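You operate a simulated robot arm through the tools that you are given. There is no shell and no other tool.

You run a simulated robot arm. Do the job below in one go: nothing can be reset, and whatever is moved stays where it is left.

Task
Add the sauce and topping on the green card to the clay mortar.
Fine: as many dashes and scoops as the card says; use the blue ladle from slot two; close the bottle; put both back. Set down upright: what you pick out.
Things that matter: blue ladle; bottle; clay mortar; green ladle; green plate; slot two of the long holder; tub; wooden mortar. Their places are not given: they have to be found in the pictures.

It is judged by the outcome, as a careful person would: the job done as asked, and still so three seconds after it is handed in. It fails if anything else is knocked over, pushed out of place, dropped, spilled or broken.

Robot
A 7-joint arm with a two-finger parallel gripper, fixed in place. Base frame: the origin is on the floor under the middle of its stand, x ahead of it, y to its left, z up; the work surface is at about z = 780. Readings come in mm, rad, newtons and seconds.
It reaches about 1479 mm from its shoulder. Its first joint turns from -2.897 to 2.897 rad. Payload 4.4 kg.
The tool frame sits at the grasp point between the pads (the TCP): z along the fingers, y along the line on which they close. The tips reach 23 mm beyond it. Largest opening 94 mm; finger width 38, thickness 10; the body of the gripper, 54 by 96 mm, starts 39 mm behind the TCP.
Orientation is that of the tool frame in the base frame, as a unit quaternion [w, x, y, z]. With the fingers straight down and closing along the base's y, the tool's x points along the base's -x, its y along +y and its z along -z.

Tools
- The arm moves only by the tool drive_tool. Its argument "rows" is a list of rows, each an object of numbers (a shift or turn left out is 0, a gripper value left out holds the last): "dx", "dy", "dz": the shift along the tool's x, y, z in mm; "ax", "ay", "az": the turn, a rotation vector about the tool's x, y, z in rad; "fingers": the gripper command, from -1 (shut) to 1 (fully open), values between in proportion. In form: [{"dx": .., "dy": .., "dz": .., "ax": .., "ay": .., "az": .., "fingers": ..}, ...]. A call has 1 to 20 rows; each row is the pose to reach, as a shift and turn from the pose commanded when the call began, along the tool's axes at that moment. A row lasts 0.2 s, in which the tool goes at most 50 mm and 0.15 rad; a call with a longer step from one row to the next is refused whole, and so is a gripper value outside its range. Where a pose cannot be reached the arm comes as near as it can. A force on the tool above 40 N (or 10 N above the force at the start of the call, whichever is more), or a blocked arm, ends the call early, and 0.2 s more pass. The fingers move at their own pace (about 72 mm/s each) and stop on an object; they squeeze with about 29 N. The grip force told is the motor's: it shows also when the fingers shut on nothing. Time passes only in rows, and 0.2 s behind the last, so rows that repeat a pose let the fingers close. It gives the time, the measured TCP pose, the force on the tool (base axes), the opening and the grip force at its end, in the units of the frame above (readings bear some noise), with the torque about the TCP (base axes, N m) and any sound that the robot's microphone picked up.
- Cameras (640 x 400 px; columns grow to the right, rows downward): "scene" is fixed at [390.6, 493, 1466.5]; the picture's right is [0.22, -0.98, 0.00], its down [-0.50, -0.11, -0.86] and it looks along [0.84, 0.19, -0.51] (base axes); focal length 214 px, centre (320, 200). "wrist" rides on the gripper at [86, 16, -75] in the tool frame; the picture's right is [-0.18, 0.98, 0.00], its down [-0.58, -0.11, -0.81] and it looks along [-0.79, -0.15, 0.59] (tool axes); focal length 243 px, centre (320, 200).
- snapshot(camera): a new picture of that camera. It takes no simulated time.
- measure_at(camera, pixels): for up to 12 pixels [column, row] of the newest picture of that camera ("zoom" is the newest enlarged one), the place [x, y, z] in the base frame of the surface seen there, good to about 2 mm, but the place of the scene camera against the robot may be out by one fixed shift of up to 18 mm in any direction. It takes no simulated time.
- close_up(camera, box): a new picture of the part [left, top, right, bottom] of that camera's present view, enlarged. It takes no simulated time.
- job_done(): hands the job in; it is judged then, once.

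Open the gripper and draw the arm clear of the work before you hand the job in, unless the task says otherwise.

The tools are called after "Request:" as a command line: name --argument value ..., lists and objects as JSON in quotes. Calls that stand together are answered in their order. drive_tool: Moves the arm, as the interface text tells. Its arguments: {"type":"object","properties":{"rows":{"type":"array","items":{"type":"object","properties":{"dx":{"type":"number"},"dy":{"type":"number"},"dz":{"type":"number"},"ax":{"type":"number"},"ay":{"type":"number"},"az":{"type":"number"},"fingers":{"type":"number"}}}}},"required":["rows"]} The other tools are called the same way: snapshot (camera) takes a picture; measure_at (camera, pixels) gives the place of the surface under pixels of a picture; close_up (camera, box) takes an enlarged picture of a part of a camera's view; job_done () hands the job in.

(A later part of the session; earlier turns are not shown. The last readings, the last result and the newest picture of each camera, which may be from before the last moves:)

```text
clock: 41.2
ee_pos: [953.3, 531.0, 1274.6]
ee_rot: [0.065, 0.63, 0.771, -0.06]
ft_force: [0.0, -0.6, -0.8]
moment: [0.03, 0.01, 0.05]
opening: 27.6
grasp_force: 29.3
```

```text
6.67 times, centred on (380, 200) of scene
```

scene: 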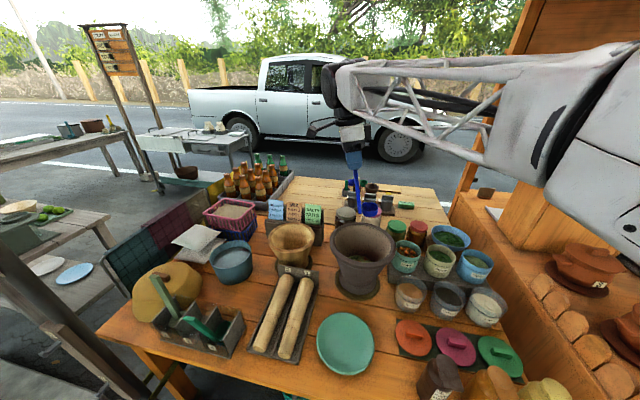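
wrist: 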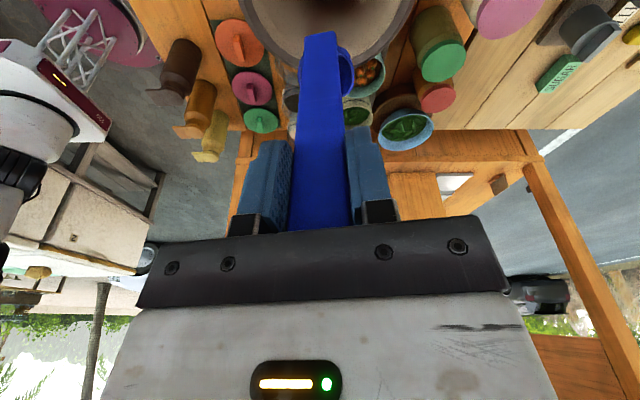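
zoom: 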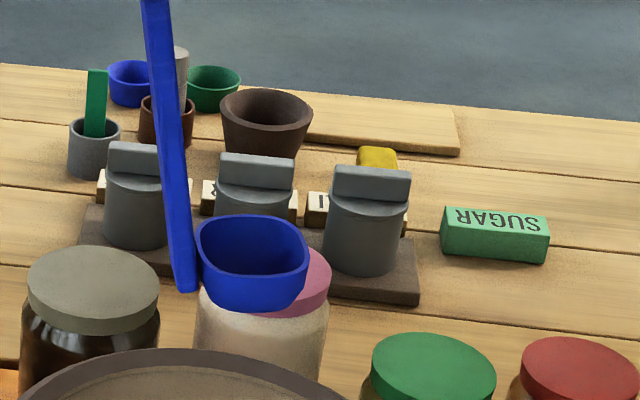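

Orange-brown nuts now show among the shreds at the mortar's bottom and nothing was spilled. I go back over the nuts tub for the second scoop, turning the tool back to its earlier heading and level.

Request:
drive_tool --rows '[{"dx": -16.7, "dy": -9.9, "dz": 7.3, "ax": -0.017, "ay": 0.004, "az": -0.113}, {"dx": -33.4, "dy": -19.8, "dz": 14.6, "ax": -0.034, "ay": 0.008, "az": -0.226}, {"dx": -50.1, "dy": -29.8, "dz": 21.9, "ax": -0.051, "ay": 0.012, "az": -0.339}, {"dx": -66.9, "dy": -39.7, "dz": 29.2, "ax": -0.069, "ay": 0.016, "az": -0.452}, {"dx": -83.6, "dy": -49.6, "dz": 36.5, "ax": -0.086, "ay": 0.02, "az": -0.565}, {"dx": -100.3, "dy": -59.5, "dz": 43.7, "ax": -0.103, "ay": 0.0235, "az": -0.6775}, {"dx": -117, "dy": -69.4, "dz": 51, "ax": -0.12, "ay": 0.027, "az": -0.79}, {"dx": -133.7, "dy": -79.3, "dz": 58.3, "ax": -0.137, "ay": 0.031, "az": -0.903}, {"dx": -150.5, "dy": -89.3, "dz": 65.6, "ax": -0.1545, "ay": 0.035, "az": -1.016}, {"dx": -167.2, "dy": -99.2, "dz": 72.9, "ax": -0.172, "ay": 0.039, "az": -1.129}, {"dx": -183.9, "dy": -109.1, "dz": 80.2, "ax": -0.189, "ay": 0.043, "az": -1.242}, {"dx": -200.6, "dy": -119, "dz": 87.5, "ax": -0.206, "ay": 0.047, "az": -1.355}, {"dx": -200.6, "dy": -119, "dz": 87.5, "ax": -0.206, "ay": 0.047, "az": -1.355}]'

Request:
snapshot --camera "wrist"

Request:
close_up --camera "wrist" --box '[270, 15, 370, 115]'

Request:
measure_at --camera "zoom" --pixels '[[452, 230], [454, 250], [450, 270], [440, 300], [425, 315], [440, 180], [415, 158], [237, 200], [234, 230], [430, 250], [412, 322], [415, 210]]'

```text
clock: 44.0
ee_pos: [878.3, 298.6, 1224.5]
ee_rot: [0.057, 0.0, 0.998, 0.001]
ft_force: [0.1, -0.2, -1.3]
moment: [-0.01, 0.02, 0.0]
opening: 27.3
grasp_force: 29.6
```

```text
taken
```

wrist: 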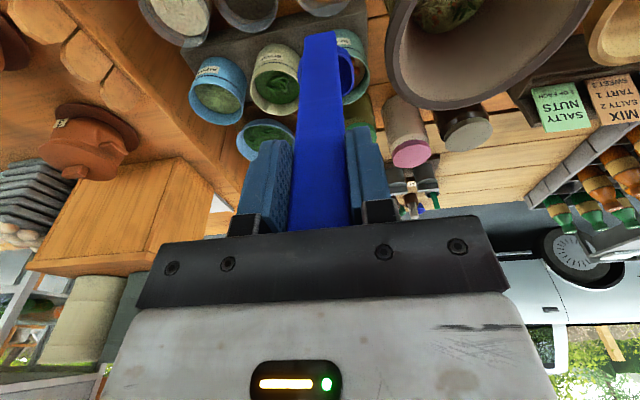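

```text
4.00 times, centred on (320, 65) of wrist
```

zoom: 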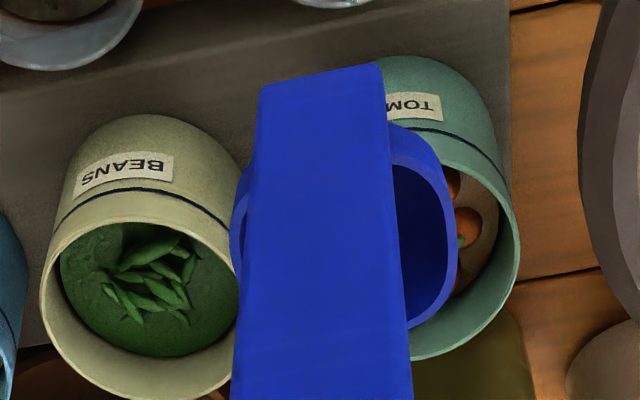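

```text
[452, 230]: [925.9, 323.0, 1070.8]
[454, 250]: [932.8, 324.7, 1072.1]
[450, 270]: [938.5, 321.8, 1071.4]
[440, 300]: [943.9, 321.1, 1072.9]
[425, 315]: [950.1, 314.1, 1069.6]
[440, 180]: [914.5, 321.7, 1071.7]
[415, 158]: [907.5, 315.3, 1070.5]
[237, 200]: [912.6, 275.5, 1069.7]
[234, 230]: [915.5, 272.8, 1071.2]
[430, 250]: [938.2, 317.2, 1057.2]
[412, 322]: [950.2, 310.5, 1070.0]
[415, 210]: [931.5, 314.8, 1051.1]
```

The cup is empty, level (rim z≈1071) and centred over the tub. I lower it to the tub mouth as before.

Request:
drive_tool --rows '[{"dx": 3.4, "dz": 30}, {"dx": 7.3, "dz": 65}, {"dx": 11.3, "dz": 100}, {"dx": 15.2, "dz": 135}, {"dx": 18, "dz": 160}, {"dx": 19.6, "dz": 174}, {"dx": 19.6, "dz": 174}]'

Request:
snapshot --camera "wrist"

Request:
close_up --camera "wrist" --box '[250, 0, 400, 120]'

```text
clock: 45.6
ee_pos: [878.3, 299.3, 1048.8]
ee_rot: [0.057, 0.0, 0.998, -0.001]
ft_force: [0.1, -0.7, -0.8]
moment: [0.01, 0.0, -0.02]
opening: 27.6
grasp_force: 29.0
```

```text
taken
```

wrist: 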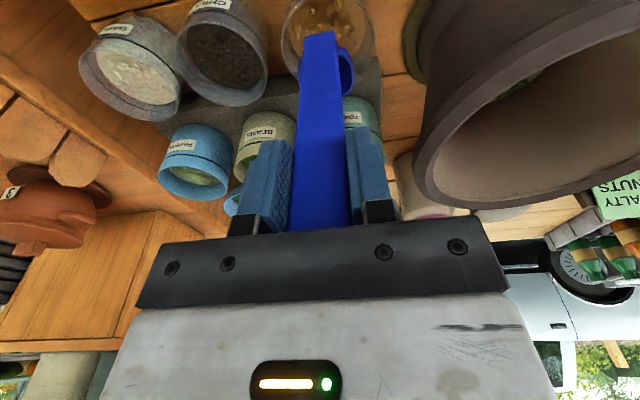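

```text
3.33 times, centred on (325, 60) of wrist
```

zoom: 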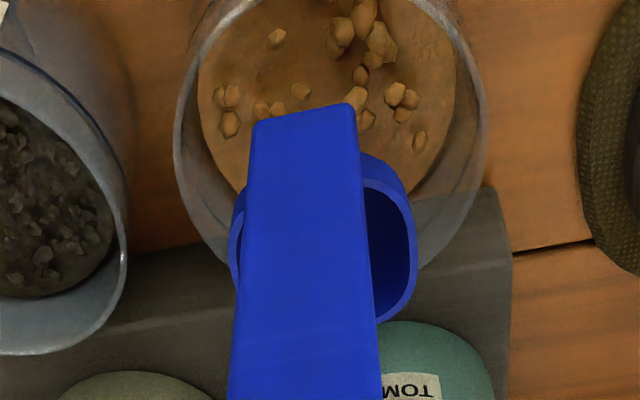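

Alignment is the same as the first time. I dip 74 mm, hold, and raise straight up again.

Request:
drive_tool --rows '[{"dx": 1.1, "dz": 10}, {"dx": 2.3, "dz": 20}, {"dx": 3.4, "dz": 30}, {"dx": 4.5, "dz": 40}, {"dx": 5.6, "dz": 50}, {"dx": 6.6, "dz": 59}, {"dx": 7.6, "dz": 68}, {"dx": 8.2, "dz": 73}, {"dx": 8.2, "dz": 73}, {"dx": 8.2, "dz": 73}, {"dx": 7.1, "dz": 63}, {"dx": 6, "dz": 53}, {"dx": 4.3, "dz": 38}, {"dx": 2.6, "dz": 23}, {"dx": 0.3, "dz": 3}, {"dx": -1.9, "dz": -17}, {"dx": -4.1, "dz": -37}, {"dx": -4.1, "dz": -37}]'

Request:
snapshot --camera "wrist"

Request:
close_up --camera "wrist" --box '[250, 0, 400, 120]'

Request:
close_up --camera "scene" --box '[380, 220, 460, 320]'

```text
clock: 49.4
ee_pos: [878.9, 299.5, 1087.3]
ee_rot: [0.057, 0.0, 0.998, 0.0]
ft_force: [-0.7, 0.4, 0.0]
moment: [0.0, 0.01, 0.01]
opening: 27.4
grasp_force: 28.8
```

```text
taken
```

wrist: 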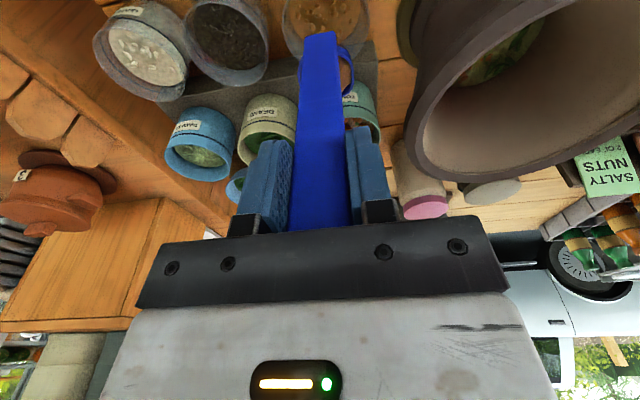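

```text
3.33 times, centred on (325, 60) of wrist
```

zoom: 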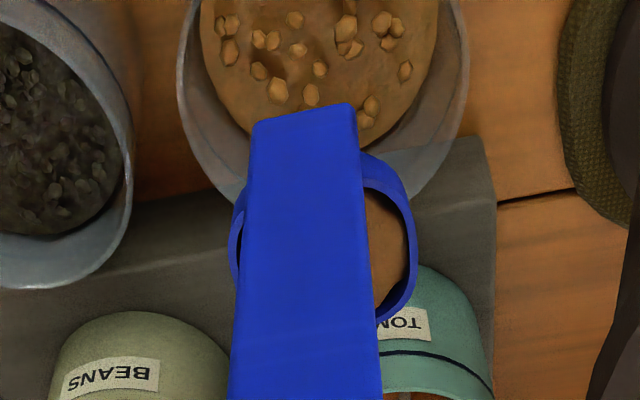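

```text
4.00 times, centred on (420, 270) of scene
```

zoom: 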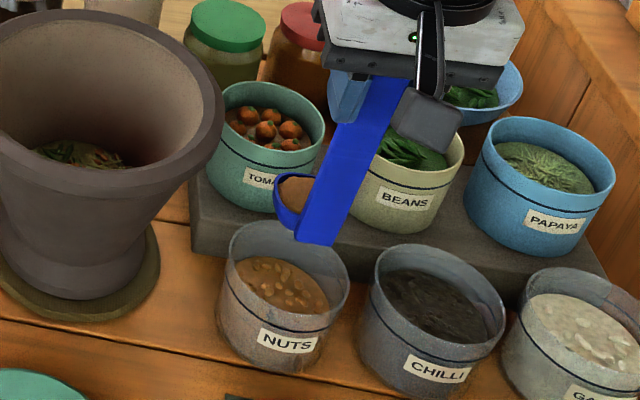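

The cup is full again. This time I will tip sideways about base x (gripper ending to the right, pointing left), which should suit the wrist better. I raise to z≈1243 and move over the mortar, keeping the cup level.

Request:
drive_tool --rows '[{"dx": -2.8, "dz": -25}, {"dx": -6.2, "dz": -55}, {"dx": -9.5, "dz": -85}, {"dx": -12.9, "dz": -115}, {"dx": -15.7, "dz": -140}, {"dx": -17.4, "dz": -154.3}, {"dx": -22, "dy": 24, "dz": -153.8}, {"dx": -28, "dy": 56, "dz": -153.1}, {"dx": -34, "dy": 88, "dz": -152.4}, {"dx": -40, "dy": 120, "dz": -151.7}, {"dx": -46, "dy": 152, "dz": -151}, {"dx": -50, "dy": 174, "dz": -150.6}, {"dx": -52, "dy": 183.5, "dz": -150.4}, {"dx": -52, "dy": 183.5, "dz": -150.4}]'

Request:
snapshot --camera "scene"

Request:
close_up --camera "scene" --box '[310, 150, 430, 300]'

Request:
measure_at --camera "zoom" --pixels '[[300, 168], [310, 175], [320, 165], [300, 180], [285, 170]]'

```text
clock: 52.4
ee_pos: [914.0, 483.7, 1244.0]
ee_rot: [0.058, -0.001, 0.998, 0.0]
ft_force: [0.5, -0.3, 0.0]
moment: [0.02, 0.02, -0.02]
opening: 27.4
grasp_force: 29.0
```

```text
taken
```

scene: 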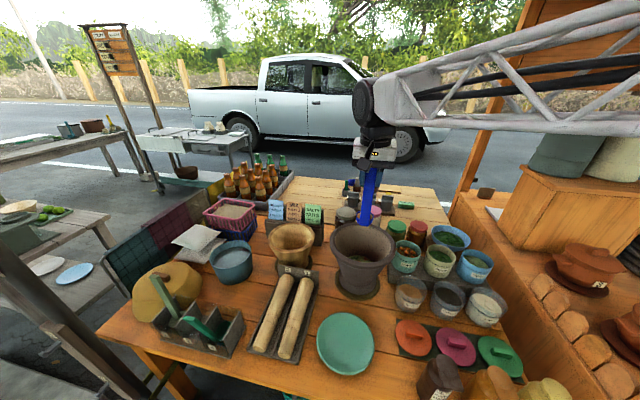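

```text
2.67 times, centred on (370, 225) of scene
```

zoom: 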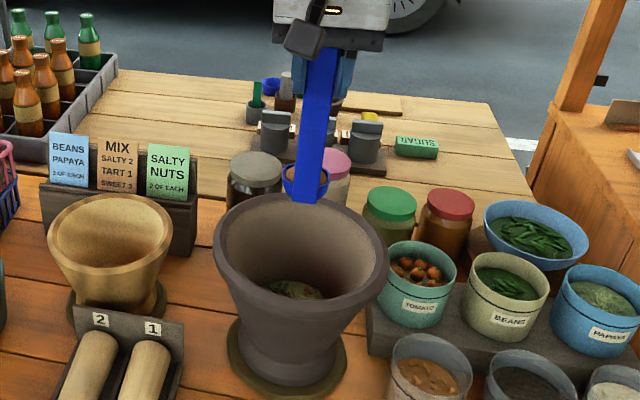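

```text
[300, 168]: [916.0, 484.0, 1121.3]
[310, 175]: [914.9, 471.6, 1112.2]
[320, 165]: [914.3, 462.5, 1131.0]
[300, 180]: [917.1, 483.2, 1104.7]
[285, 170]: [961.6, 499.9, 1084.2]
```

The cup hangs over the mortar (rim centre about (962,484,1091)). I begin the sideways tilt, 0.56 rad first, to see that the arm follows.

Request:
drive_tool --rows '[{"dx": 0.2, "dy": -21.3, "dz": 1.5, "ax": -0.139, "az": 0.0157}, {"dx": 0.7, "dy": -42.2, "dz": 5.9, "ax": -0.278, "az": 0.0314}, {"dx": 1.5, "dy": -62.2, "dz": 13.2, "ax": -0.417, "az": 0.047}, {"dx": 2.6, "dy": -81.1, "dz": 23.2, "ax": -0.5565, "az": 0.0627}, {"dx": 2.6, "dy": -81.1, "dz": 23.2, "ax": -0.5565, "az": 0.0627}]'

Request:
close_up --camera "scene" --box '[310, 150, 430, 300]'

```text
clock: 53.6
ee_pos: [914.3, 401.5, 1219.6]
ee_rot: [0.055, 0.015, 0.959, 0.277]
ft_force: [0.3, -0.4, -0.8]
moment: [-0.03, 0.04, -0.02]
opening: 27.6
grasp_force: 28.7
```

```text
2.67 times, centred on (370, 225) of scene
```

zoom: 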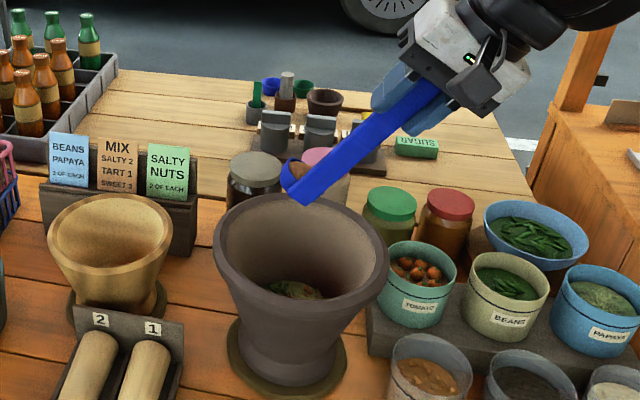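

It follows well, the cup tilting over the mortar. I continue to about 110° and hold.

Request:
drive_tool --rows '[{"dx": 0.2, "dy": -20.7, "dz": 1.4, "ax": -0.135, "az": 0.015}, {"dx": 0.6, "dy": -41, "dz": 5.6, "ax": -0.27, "az": 0.03}, {"dx": 1.4, "dy": -60.5, "dz": 12.5, "ax": -0.405, "az": 0.046}, {"dx": 2.5, "dy": -79, "dz": 21.9, "ax": -0.541, "az": 0.061}, {"dx": 3.8, "dy": -96, "dz": 33.7, "ax": -0.676, "az": 0.076}, {"dx": 5.4, "dy": -111.2, "dz": 47.8, "ax": -0.811, "az": 0.091}, {"dx": 7.1, "dy": -124.3, "dz": 63.7, "ax": -0.946, "az": 0.107}, {"dx": 9.1, "dy": -135.2, "dz": 81.3, "ax": -1.081, "az": 0.122}, {"dx": 11.2, "dy": -143.5, "dz": 100.1, "ax": -1.216, "az": 0.137}, {"dx": 13.4, "dy": -149.2, "dz": 120, "ax": -1.352, "az": 0.152}, {"dx": 13.4, "dy": -149.2, "dz": 120, "ax": -1.352, "az": 0.152}, {"dx": 13.4, "dy": -149.2, "dz": 120, "ax": -1.352, "az": 0.152}, {"dx": 13.4, "dy": -149.2, "dz": 120, "ax": -1.352, "az": 0.152}]'

Request:
snapshot --camera "scene"

Request:
close_up --camera "scene" --box '[310, 150, 430, 300]'

```text
clock: 56.4
ee_pos: [916.0, 338.7, 1036.7]
ee_rot: [0.031, 0.045, 0.572, 0.818]
ft_force: [-0.1, 0.3, -0.7]
moment: [-0.05, 0.03, -0.02]
opening: 27.4
grasp_force: 29.0
```

```text
taken
```

scene: 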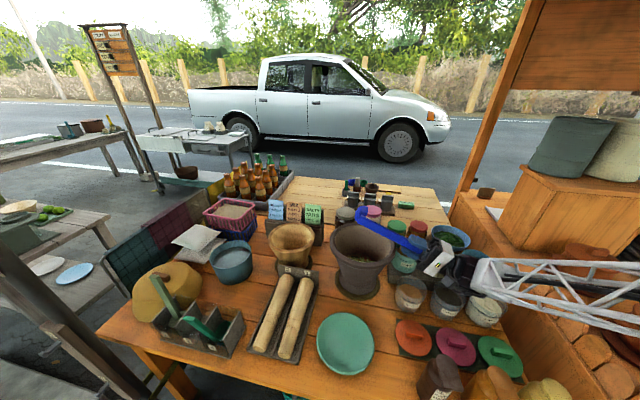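

```text
2.67 times, centred on (370, 225) of scene
```

zoom: 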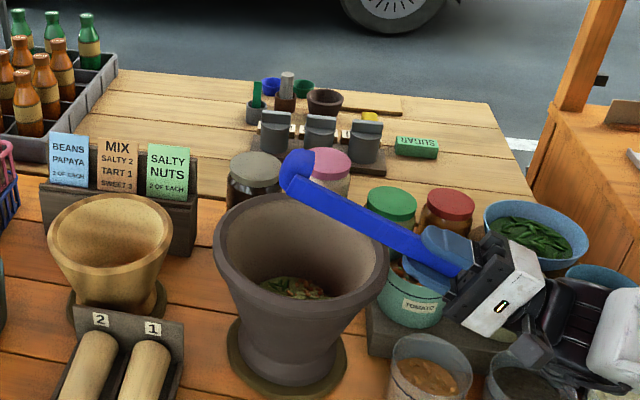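

The full tilt was reached. I zoom into the mortar to see the nuts, then reverse the tilt.

Request:
close_up --camera "scene" --box '[335, 230, 385, 275]'

Request:
drive_tool --rows '[{"dx": 0.2, "dy": 20.7, "dz": 1.4, "ax": 0.135, "az": -0.015}, {"dx": 0.6, "dy": 41, "dz": 5.6, "ax": 0.27, "az": -0.03}, {"dx": 1.4, "dy": 60.5, "dz": 12.5, "ax": 0.405, "az": -0.046}, {"dx": 2.5, "dy": 79, "dz": 21.9, "ax": 0.541, "az": -0.061}, {"dx": 3.8, "dy": 96, "dz": 33.7, "ax": 0.676, "az": -0.076}, {"dx": 5.4, "dy": 111.2, "dz": 47.8, "ax": 0.811, "az": -0.091}, {"dx": 7.1, "dy": 124.3, "dz": 63.7, "ax": 0.946, "az": -0.107}, {"dx": 9.1, "dy": 135.2, "dz": 81.3, "ax": 1.081, "az": -0.122}, {"dx": 11.2, "dy": 143.5, "dz": 100.1, "ax": 1.216, "az": -0.137}, {"dx": 13.4, "dy": 149.2, "dz": 120, "ax": 1.352, "az": -0.152}, {"dx": 13.4, "dy": 149.2, "dz": 120, "ax": 1.352, "az": -0.152}]'

Request:
snapshot --camera "scene"

```text
8.89 times, centred on (360, 252) of scene
```

zoom: 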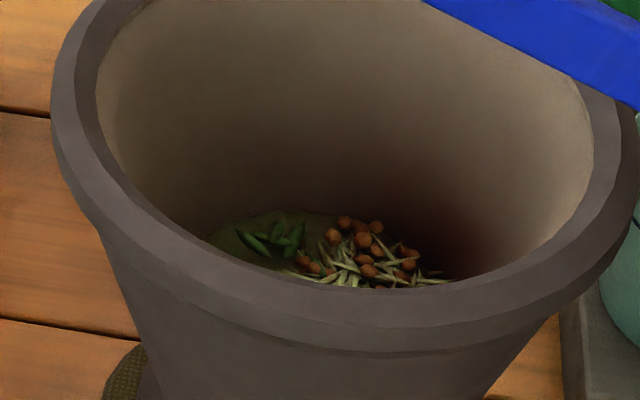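

```text
clock: 58.8
ee_pos: [914.2, 403.3, 1217.8]
ee_rot: [0.055, 0.016, 0.96, 0.274]
ft_force: [0.4, 0.4, -0.8]
moment: [-0.09, 0.02, 0.03]
opening: 27.7
grasp_force: 29.4
```

```text
taken
```

scene: 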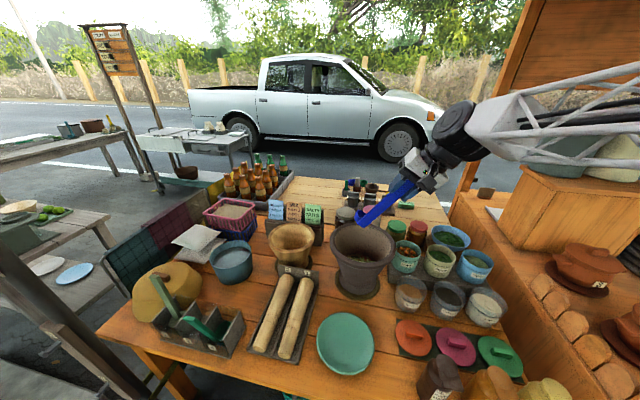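

The mortar now clearly shows about twice the nuts, and the cup is empty. I bring the ladle upright and carry it at z≈1230 back over slot two of the holder, with the handle's lean as when it was taken.

Request:
drive_tool --rows '[{"dx": 10, "dy": 13.8, "dz": 7, "ax": 0.078, "ay": -0.015, "az": -0.0134}, {"dx": 30, "dy": 41.4, "dz": 20.8, "ax": 0.156, "ay": -0.03, "az": -0.0267}, {"dx": 54, "dy": 74.6, "dz": 37.5, "ax": 0.234, "ay": -0.045, "az": -0.04}, {"dx": 78, "dy": 107.7, "dz": 54.1, "ax": 0.3126, "ay": -0.06, "az": -0.0535}, {"dx": 102, "dy": 140.8, "dz": 70.8, "ax": 0.391, "ay": -0.075, "az": -0.067}, {"dx": 126, "dy": 174, "dz": 87.5, "ax": 0.469, "ay": -0.09, "az": -0.08}, {"dx": 150, "dy": 207, "dz": 104, "ax": 0.547, "ay": -0.105, "az": -0.0936}, {"dx": 175, "dy": 241.6, "dz": 121.5, "ax": 0.547, "ay": -0.105, "az": -0.0936}, {"dx": 200, "dy": 276, "dz": 139, "ax": 0.547, "ay": -0.105, "az": -0.0936}, {"dx": 225, "dy": 310.7, "dz": 156.2, "ax": 0.547, "ay": -0.105, "az": -0.0936}, {"dx": 250, "dy": 345.2, "dz": 173.6, "ax": 0.547, "ay": -0.105, "az": -0.0936}, {"dx": 275, "dy": 379.7, "dz": 191, "ax": 0.547, "ay": -0.105, "az": -0.0936}, {"dx": 300, "dy": 414.2, "dz": 208.3, "ax": 0.547, "ay": -0.105, "az": -0.0936}, {"dx": 317, "dy": 437.7, "dz": 220, "ax": 0.547, "ay": -0.105, "az": -0.0936}, {"dx": 325.4, "dy": 449.3, "dz": 225.9, "ax": 0.547, "ay": -0.105, "az": -0.0936}, {"dx": 325.4, "dy": 449.3, "dz": 225.9, "ax": 0.547, "ay": -0.105, "az": -0.0936}]'

Request:
snapshot --camera "scene"

Request:
snapshot --camera "wrist"

```text
clock: 62.2
ee_pos: [615.4, 921.7, 1235.1]
ee_rot: [0.11, -0.002, 0.994, 0.003]
ft_force: [-0.1, 0.4, -1.0]
moment: [0.0, 0.02, 0.0]
opening: 27.6
grasp_force: 29.1
```

```text
taken
```

scene: 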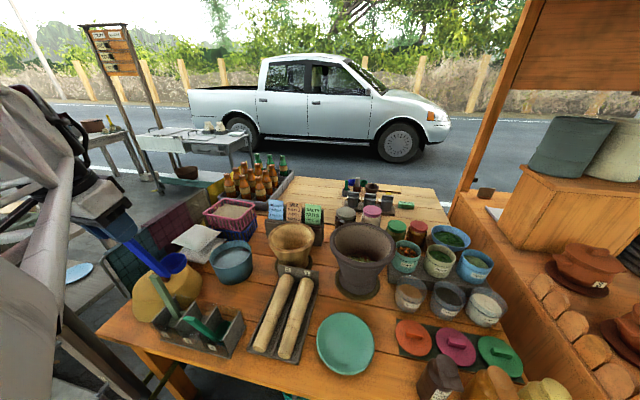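

```text
taken
```

wrist: 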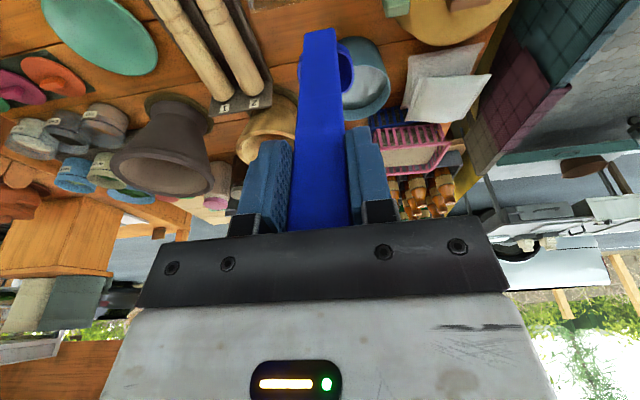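

The ladle hangs over the holder again. I measure the cup's rim from the wrist view to compare with the pose at which I lifted it.

Request:
close_up --camera "wrist" --box '[270, 15, 370, 115]'

Request:
measure_at --camera "zoom" --pixels '[[452, 230], [454, 250], [450, 270], [440, 300], [425, 315], [440, 180], [415, 158], [237, 200], [234, 230], [412, 322], [330, 150], [350, 70]]'

```text
4.00 times, centred on (320, 65) of wrist
```

zoom: 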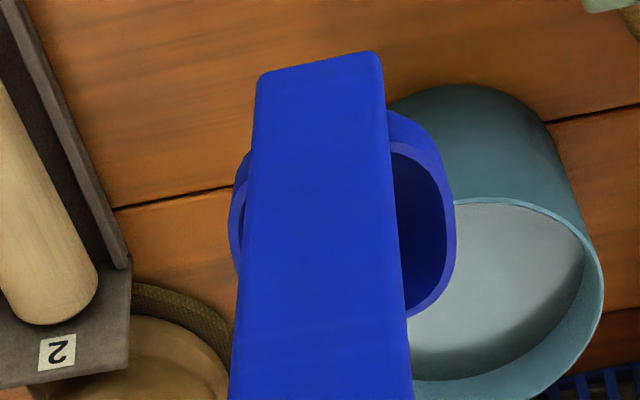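

```text
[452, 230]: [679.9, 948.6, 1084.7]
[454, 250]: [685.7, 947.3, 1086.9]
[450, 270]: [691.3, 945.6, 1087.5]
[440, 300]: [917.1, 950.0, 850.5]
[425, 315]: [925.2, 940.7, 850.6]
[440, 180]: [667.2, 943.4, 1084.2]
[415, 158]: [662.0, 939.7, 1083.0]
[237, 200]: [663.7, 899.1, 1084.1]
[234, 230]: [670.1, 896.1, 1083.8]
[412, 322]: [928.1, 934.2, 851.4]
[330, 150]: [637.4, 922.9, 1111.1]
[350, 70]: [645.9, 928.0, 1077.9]
```

The rim now slopes about 8.8° instead of 6.3°, so the ladle has turned about 2° in the grip. I measure the handle's front face over its length for an exact value.

Request:
measure_at --camera "zoom" --pixels '[[320, 80], [320, 120], [320, 160], [320, 200], [320, 240], [320, 280], [320, 320], [320, 360], [320, 390], [260, 250], [390, 250], [240, 320]]'

Request:
close_up --camera "wrist" --box '[290, 120, 350, 235]'

Request:
measure_at --camera "zoom" --pixels '[[320, 50], [320, 120], [320, 200], [320, 280], [320, 340], [320, 370]]'

```text
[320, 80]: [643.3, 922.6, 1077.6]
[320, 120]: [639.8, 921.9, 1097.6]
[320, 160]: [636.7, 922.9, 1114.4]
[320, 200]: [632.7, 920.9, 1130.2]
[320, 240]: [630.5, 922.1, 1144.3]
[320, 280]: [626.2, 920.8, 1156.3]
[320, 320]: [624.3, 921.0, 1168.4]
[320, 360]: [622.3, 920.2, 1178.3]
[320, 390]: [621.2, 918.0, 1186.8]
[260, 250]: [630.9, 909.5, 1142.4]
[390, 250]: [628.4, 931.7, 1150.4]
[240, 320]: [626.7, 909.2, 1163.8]
```

```text
3.48 times, centred on (320, 178) of wrist
```

zoom: 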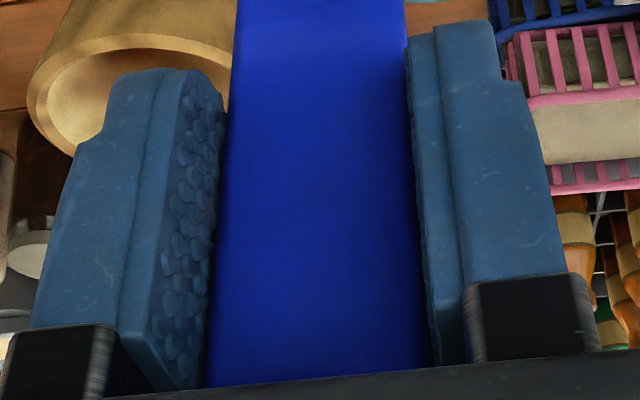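

```text
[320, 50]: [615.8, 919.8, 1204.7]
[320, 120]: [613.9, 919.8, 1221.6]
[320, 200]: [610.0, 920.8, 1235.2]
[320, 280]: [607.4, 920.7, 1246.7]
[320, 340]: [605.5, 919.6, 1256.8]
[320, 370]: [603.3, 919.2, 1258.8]
```

The handle's lean is still about 12.2°, but the ladle sits about 4 mm lower in the grip, so it should touch the floor of the slot at about TCP z=964. I line up and lower until the cup is just above the holder top.

Request:
drive_tool --rows '[{"dx": -1.6, "dy": 1.8, "dz": 0.4}, {"dx": 5, "dy": 1.8, "dz": 29.7}, {"dx": 13.7, "dy": 1.8, "dz": 68.7}, {"dx": 22.5, "dy": 1.8, "dz": 107.8}, {"dx": 30.1, "dy": 1.8, "dz": 142}, {"dx": 35.6, "dy": 1.8, "dz": 166.3}, {"dx": 37.8, "dy": 1.8, "dz": 176}, {"dx": 37.8, "dy": 1.8, "dz": 176}]'

Request:
snapshot --camera "wrist"

Request:
close_up --camera "scene" --box '[130, 240, 270, 370]'

Request:
close_up --camera "wrist" --box '[240, 0, 400, 120]'

```text
clock: 64.0
ee_pos: [619.0, 922.5, 1054.1]
ee_rot: [0.112, -0.002, 0.994, 0.003]
ft_force: [-0.1, 0.1, 0.2]
moment: [0.01, 0.05, -0.01]
opening: 27.6
grasp_force: 29.0
```

```text
taken
```

wrist: 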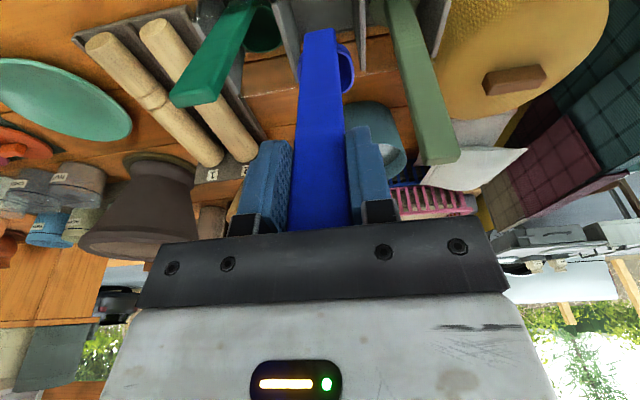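

```text
3.08 times, centred on (200, 305) of scene
```

zoom: 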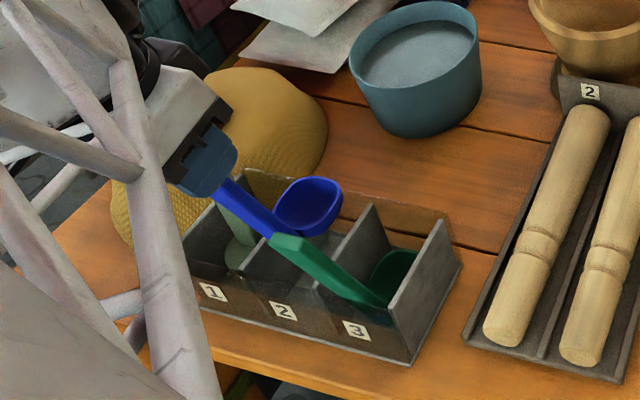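

```text
3.33 times, centred on (320, 60) of wrist
```

zoom: 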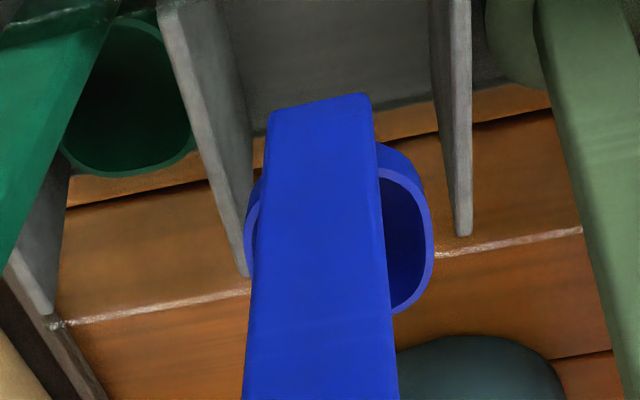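

I measure the divider tops, the cup and the back wall edge here to confirm the cup fits the slot.

Request:
measure_at --camera "zoom" --pixels '[[215, 150], [228, 200], [240, 262], [458, 120], [463, 180], [465, 225], [432, 210], [428, 240], [252, 230], [248, 250], [440, 255], [405, 300]]'

Request:
measure_at --camera "zoom" --pixels '[[185, 20], [452, 20], [395, 160], [420, 280], [100, 315], [560, 237], [280, 120], [360, 120], [385, 175], [265, 180], [300, 110], [415, 200]]'

```text
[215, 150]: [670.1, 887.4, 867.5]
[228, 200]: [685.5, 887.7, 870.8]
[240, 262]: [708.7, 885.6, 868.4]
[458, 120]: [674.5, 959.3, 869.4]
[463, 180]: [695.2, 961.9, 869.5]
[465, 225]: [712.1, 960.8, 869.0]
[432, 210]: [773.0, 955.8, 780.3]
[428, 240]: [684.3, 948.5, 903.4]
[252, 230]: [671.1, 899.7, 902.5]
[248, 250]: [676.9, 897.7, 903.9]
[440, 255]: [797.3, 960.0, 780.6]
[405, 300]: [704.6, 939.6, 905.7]
```

```text
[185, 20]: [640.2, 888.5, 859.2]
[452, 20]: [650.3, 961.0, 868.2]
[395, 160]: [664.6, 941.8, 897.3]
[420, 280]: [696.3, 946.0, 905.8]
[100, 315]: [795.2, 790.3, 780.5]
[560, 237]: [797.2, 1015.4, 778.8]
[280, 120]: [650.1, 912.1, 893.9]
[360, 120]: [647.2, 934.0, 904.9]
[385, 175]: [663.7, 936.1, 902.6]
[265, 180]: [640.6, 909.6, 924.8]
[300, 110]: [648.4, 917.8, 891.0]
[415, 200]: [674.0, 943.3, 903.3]
```

The slot runs y 889–959 and the cup spans 898–950, so it fits. I lower it into the slot, leaving about 10 mm.

Request:
drive_tool --rows '[{"dx": 5.4, "dz": 19.5}, {"dx": 9.8, "dz": 39}, {"dx": 14.1, "dz": 58.5}, {"dx": 17.4, "dz": 73.2}, {"dx": 18.5, "dz": 78}, {"dx": 18.5, "dz": 78}]'

Request:
snapshot --camera "wrist"

Request:
close_up --camera "scene" --box '[130, 250, 260, 370]'

```text
clock: 65.4
ee_pos: [617.2, 923.2, 975.1]
ee_rot: [0.112, -0.001, 0.994, 0.002]
ft_force: [0.5, -0.6, -1.2]
moment: [0.02, 0.0, 0.01]
opening: 27.6
grasp_force: 29.2
```

```text
taken
```

wrist: 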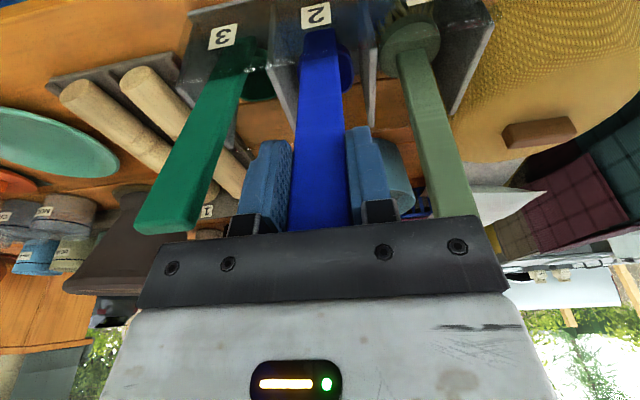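

```text
3.33 times, centred on (195, 310) of scene
```

zoom: 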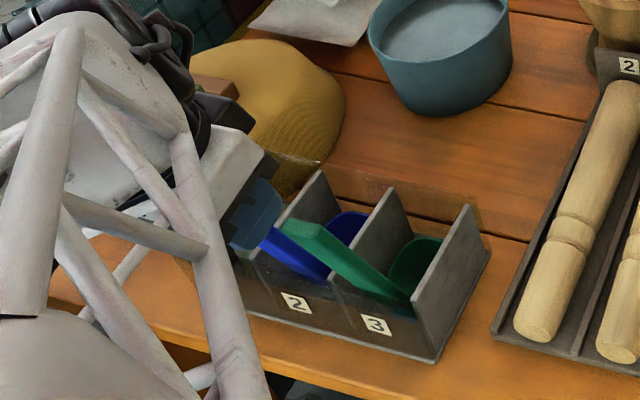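

Now at z=975 with no contact force. I lower slowly in 2 mm steps, watching for the floor near z≈964.

Request:
drive_tool --rows '[{"dx": 0.45, "dz": 2}, {"dx": 0.9, "dz": 4}, {"dx": 1.3, "dz": 6}, {"dx": 1.75, "dz": 8}, {"dx": 1.75, "dz": 8}]'

```text
clock: 66.6
ee_pos: [615.9, 924.5, 966.5]
ee_rot: [0.112, -0.001, 0.994, 0.003]
ft_force: [0.4, -0.1, -0.7]
moment: [-0.02, 0.0, 0.01]
opening: 27.6
grasp_force: 29.2
```

Request:
drive_tool --rows '[{"dx": 0.2, "dz": 1}, {"dx": 0.45, "dz": 2}, {"dx": 0.45, "dz": 2}]'

Request:
close_up --camera "scene" --box '[165, 290, 245, 360]'

```text
clock: 67.4
ee_pos: [616.6, 924.8, 963.8]
ee_rot: [0.112, -0.001, 0.994, 0.003]
ft_force: [0.6, 1.3, -1.2]
moment: [-0.01, 0.02, -0.01]
opening: 27.5
grasp_force: 29.7
```

```text
5.71 times, centred on (205, 325) of scene
```

zoom: 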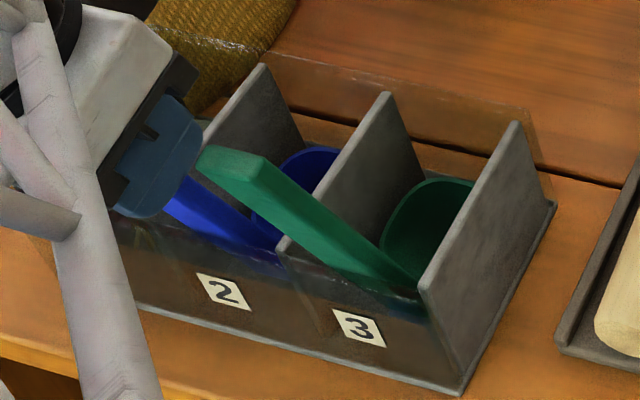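

No contact yet at z=963.8. I lower a few mm more in 1 mm steps.

Request:
drive_tool --rows '[{"dx": 0.2, "dz": 1}, {"dx": 0.45, "dz": 2}, {"dx": 0.45, "dz": 2}]'

Request:
close_up --camera "scene" --box '[195, 305, 245, 350]'

Request:
measure_at --camera "zoom" --pixels '[[210, 60], [190, 100], [140, 90], [150, 120], [180, 65], [360, 150], [400, 150], [200, 75], [160, 80], [130, 110], [120, 130], [190, 62]]'

```text
clock: 68.2
ee_pos: [617.6, 923.5, 963.0]
ee_rot: [0.112, 0.0, 0.994, 0.002]
ft_force: [-0.1, -0.7, 5.8]
moment: [-0.12, -0.14, -0.04]
opening: 27.7
grasp_force: 28.7
```

```text
8.89 times, centred on (220, 328) of scene
```

zoom: 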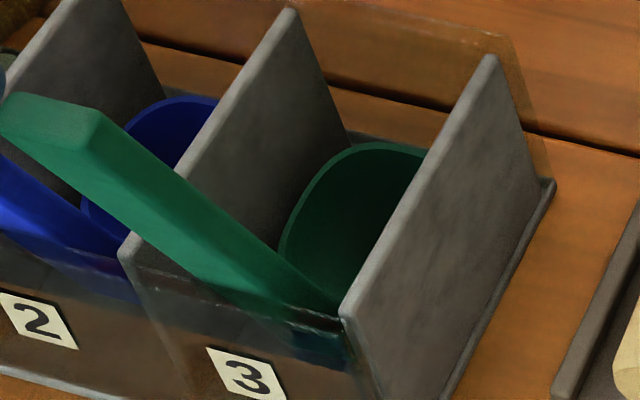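

```text
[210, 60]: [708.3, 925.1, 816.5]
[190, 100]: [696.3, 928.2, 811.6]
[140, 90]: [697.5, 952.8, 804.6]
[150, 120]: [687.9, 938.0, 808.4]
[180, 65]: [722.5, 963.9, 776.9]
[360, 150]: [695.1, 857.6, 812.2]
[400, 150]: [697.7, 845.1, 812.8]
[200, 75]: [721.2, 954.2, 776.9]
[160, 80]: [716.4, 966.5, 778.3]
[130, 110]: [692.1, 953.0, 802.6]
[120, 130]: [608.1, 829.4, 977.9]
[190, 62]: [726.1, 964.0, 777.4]
```

The floor is felt (5.8 N at z=963) and the blue cup looks just as at the start. I ease up slightly and open the fingers to 60 mm.

Request:
drive_tool --rows '[{"dx": -0.15, "dz": -0.8}, {"dx": -0.15, "dz": -0.8, "fingers": -0.3}, {"dx": -0.15, "dz": -0.8, "fingers": 0.0}, {"dx": -0.15, "dz": -0.8, "fingers": 0.277}, {"dx": -0.15, "dz": -0.8, "fingers": 0.277}, {"dx": -0.15, "dz": -0.8, "fingers": 0.277}]'

Request:
snapshot --camera "wrist"

Request:
close_up --camera "scene" --box '[165, 290, 245, 360]'

```text
clock: 69.6
ee_pos: [616.9, 923.6, 963.0]
ee_rot: [0.11, -0.001, 0.994, 0.002]
ft_force: [0.1, -0.3, -0.1]
moment: [-0.02, 0.04, 0.0]
opening: 60.0
grasp_force: 0.0
```

```text
taken
```

wrist: 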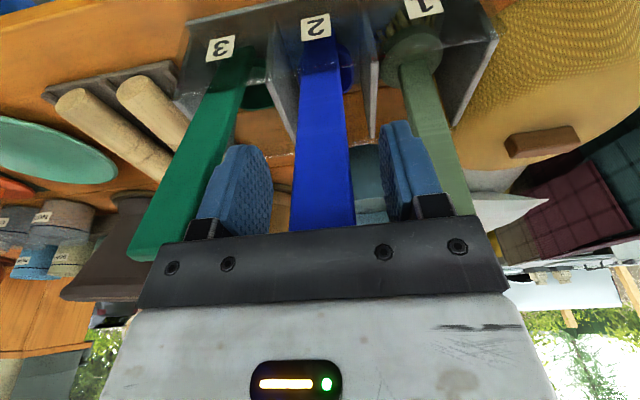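

```text
5.71 times, centred on (205, 325) of scene
```

zoom: 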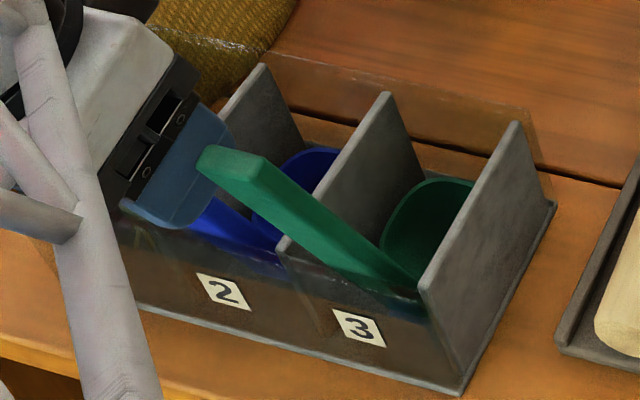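

The ladle stands in slot two by itself. I withdraw straight back along the tool axis.

Request:
drive_tool --rows '[{"dz": -8}, {"dz": -20}, {"dz": -40}, {"dz": -65}, {"dz": -95}, {"dz": -125}, {"dz": -150}, {"dz": -150}]'

Request:
snapshot --camera "wrist"

Request:
snapshot --camera "scene"

Request:
close_up --camera "scene" --box '[130, 250, 260, 370]'

```text
clock: 71.4
ee_pos: [583.1, 924.4, 1109.3]
ee_rot: [0.11, -0.001, 0.994, 0.003]
ft_force: [-2.0, 0.3, 0.2]
moment: [-0.02, 0.0, 0.01]
opening: 60.2
grasp_force: 0.1
```

```text
taken
```

wrist: 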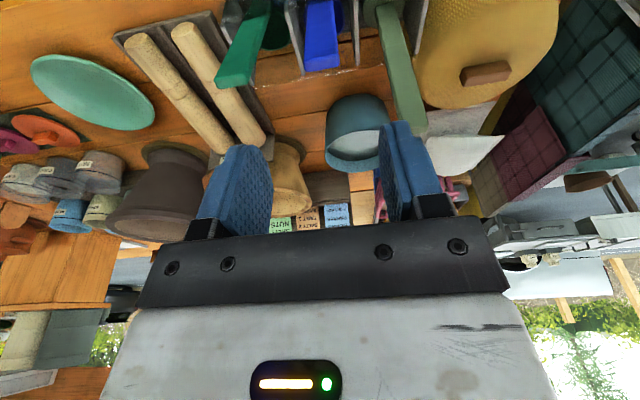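

```text
taken
```

scene: 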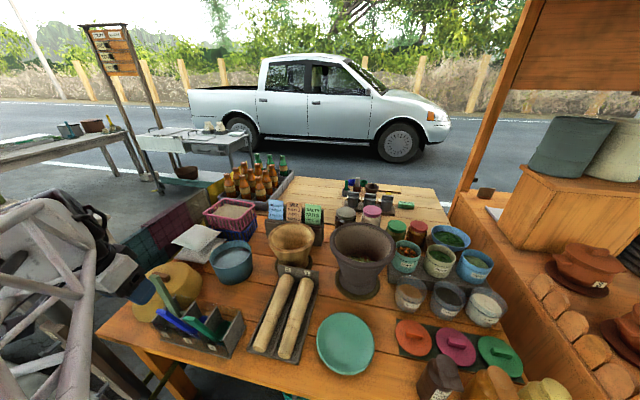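

```text
3.33 times, centred on (195, 310) of scene
```

zoom: 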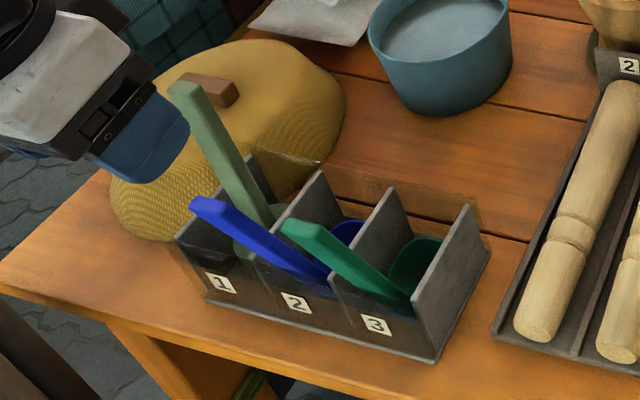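

The blue ladle is back in slot two beside the others. Next, the bottle: I move the wrist camera for a near look at its cap.

Request:
drive_tool --rows '[{"dx": 4, "dy": -40, "dz": 1.4, "ay": 0.02, "fingers": 1}, {"dx": 8, "dy": -83, "dz": 3, "ay": 0.04}, {"dx": 12, "dy": -126, "dz": 4.5, "ay": 0.06}, {"dx": 16.5, "dy": -169, "dz": 6, "ay": 0.08}, {"dx": 20.7, "dy": -212, "dz": 7.6, "ay": 0.1}, {"dx": 25, "dy": -255, "dz": 9, "ay": 0.12}, {"dx": 29, "dy": -298, "dz": 10.6, "ay": 0.14}, {"dx": 33.3, "dy": -341, "dz": 12.2, "ay": 0.16}, {"dx": 37.5, "dy": -384, "dz": 13.7, "ay": 0.18}, {"dx": 42, "dy": -427, "dz": 15.3, "ay": 0.2}, {"dx": 46, "dy": -470, "dz": 16.8, "ay": 0.22, "ax": 0.006}, {"dx": 50, "dy": -513, "dz": 18.3, "ay": 0.22, "ax": 0.006}, {"dx": 54, "dy": -556, "dz": 19.9, "ay": 0.22, "ax": 0.006}, {"dx": 57, "dy": -588, "dz": 21, "ay": 0.22, "ax": 0.006}, {"dx": 59.1, "dy": -604, "dz": 21.6, "ay": 0.22, "ax": 0.006}, {"dx": 59.1, "dy": -604, "dz": 21.6, "ay": 0.22, "ax": 0.006}]'

Request:
snapshot --camera "wrist"

Request:
close_up --camera "wrist" --box '[260, 90, 380, 220]'

```text
clock: 74.8
ee_pos: [533.5, 318.5, 1073.9]
ee_rot: [0.001, -0.001, 1.0, -0.002]
ft_force: [-0.3, 0.0, 0.3]
moment: [-0.02, 0.0, 0.0]
opening: 94.0
grasp_force: 0.1
```

```text
taken
```

wrist: 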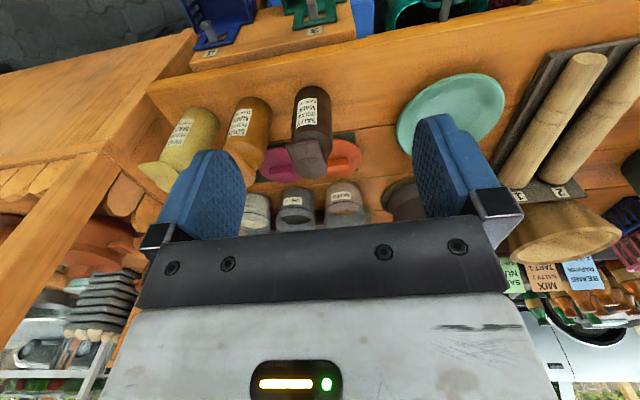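

```text
3.08 times, centred on (320, 155) of wrist
```

zoom: 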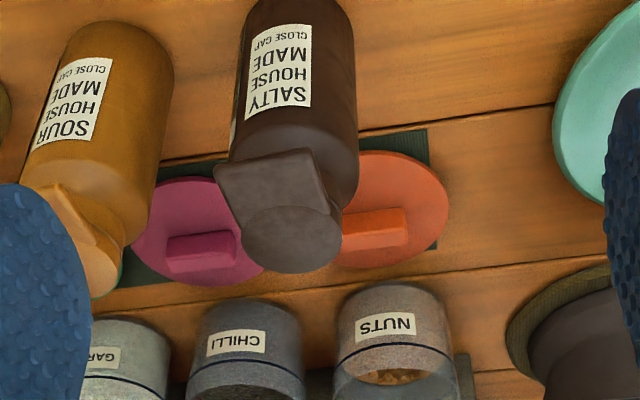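

Three flip-cap bottles stand in a row. I zoom in on the salty cap and the sour bottle's cap, which is seen more from the side, to understand the hinge.

Request:
close_up --camera "wrist" --box '[290, 130, 340, 185]'

Request:
close_up --camera "wrist" --box '[215, 120, 275, 195]'

Request:
close_up --camera "wrist" --box '[130, 100, 230, 200]'

Request:
close_up --camera "scene" --box '[410, 345, 580, 400]'

```text
7.27 times, centred on (315, 158) of wrist
```

zoom: 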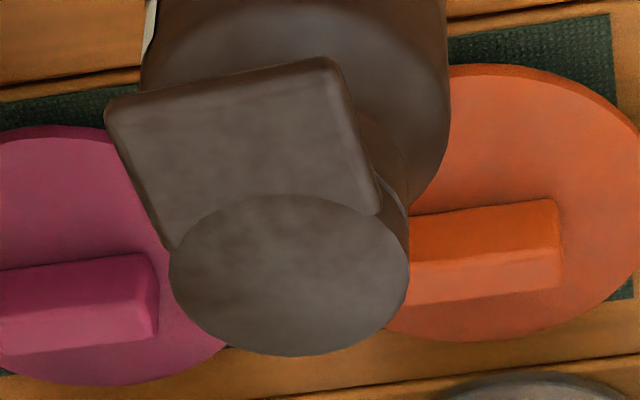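

```text
5.33 times, centred on (245, 158) of wrist
```

zoom: 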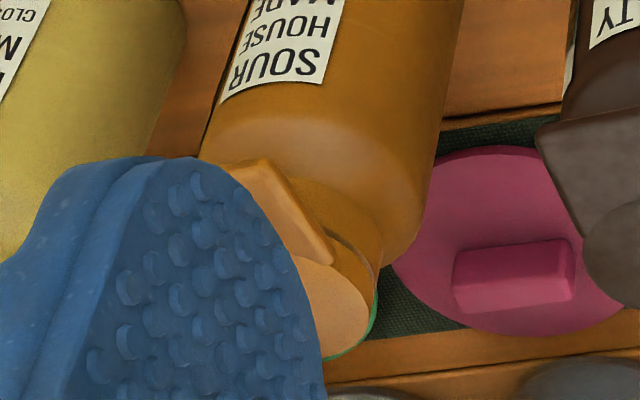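

```text
4.00 times, centred on (180, 150) of wrist
```

zoom: 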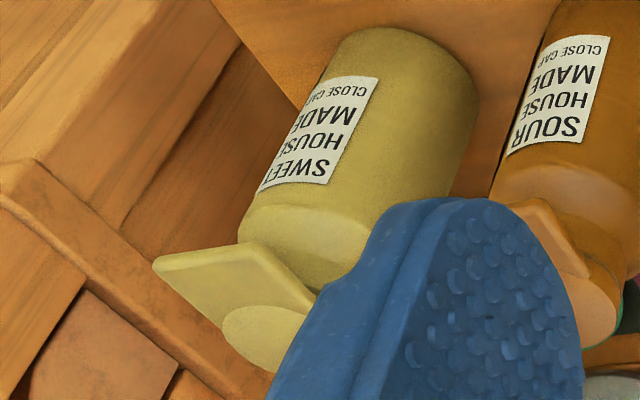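

```text
3.76 times, centred on (495, 372) of scene
```

zoom: 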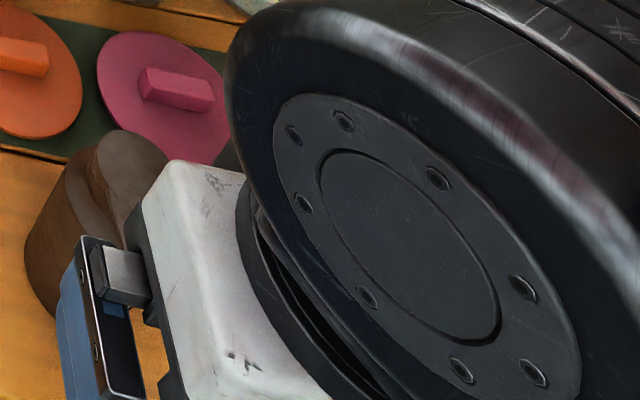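

The caps look like a lid with a long tab, over a neck. I want a side view from the left to find the hinge, so I turn the tool about the vertical and move to the bottle's left side.

Request:
drive_tool --rows '[{"dx": -13, "dy": 10.9, "dz": 2, "az": 0.138}, {"dx": -26, "dy": 21.7, "dz": 4, "az": 0.276}, {"dx": -39, "dy": 32.6, "dz": 6, "az": 0.414}, {"dx": -52, "dy": 43.4, "dz": 8, "az": 0.552}, {"dx": -66, "dy": 54.3, "dz": 10, "az": 0.69}, {"dx": -79, "dy": 65, "dz": 12, "az": 0.828}, {"dx": -92, "dy": 76, "dz": 14, "az": 0.966}, {"dx": -105, "dy": 87, "dz": 16, "az": 1.103}, {"dx": -118, "dy": 98, "dz": 18, "az": 1.241}, {"dx": -131.5, "dy": 108.5, "dz": 19, "az": 1.379}, {"dx": -131.5, "dy": 108.5, "dz": 19, "az": 1.379}]'

Request:
snapshot --camera "wrist"

Request:
snapshot --camera "scene"

```text
clock: 77.2
ee_pos: [664.5, 428.7, 1053.0]
ee_rot: [0.001, 0.636, 0.772, 0.0]
ft_force: [0.6, 0.6, 0.0]
moment: [-0.03, 0.01, -0.01]
opening: 94.1
grasp_force: 0.1
```

```text
taken
```

wrist: 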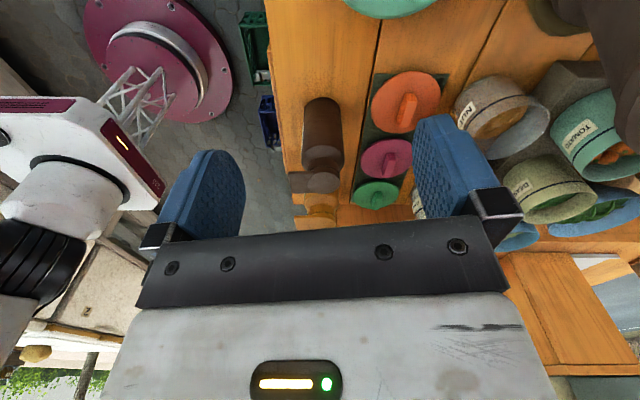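

```text
taken
```

scene: 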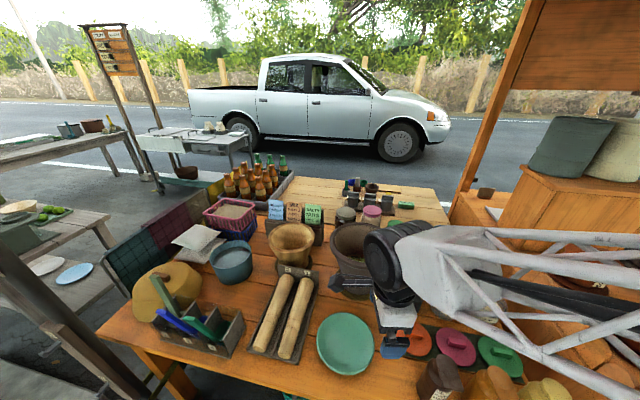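

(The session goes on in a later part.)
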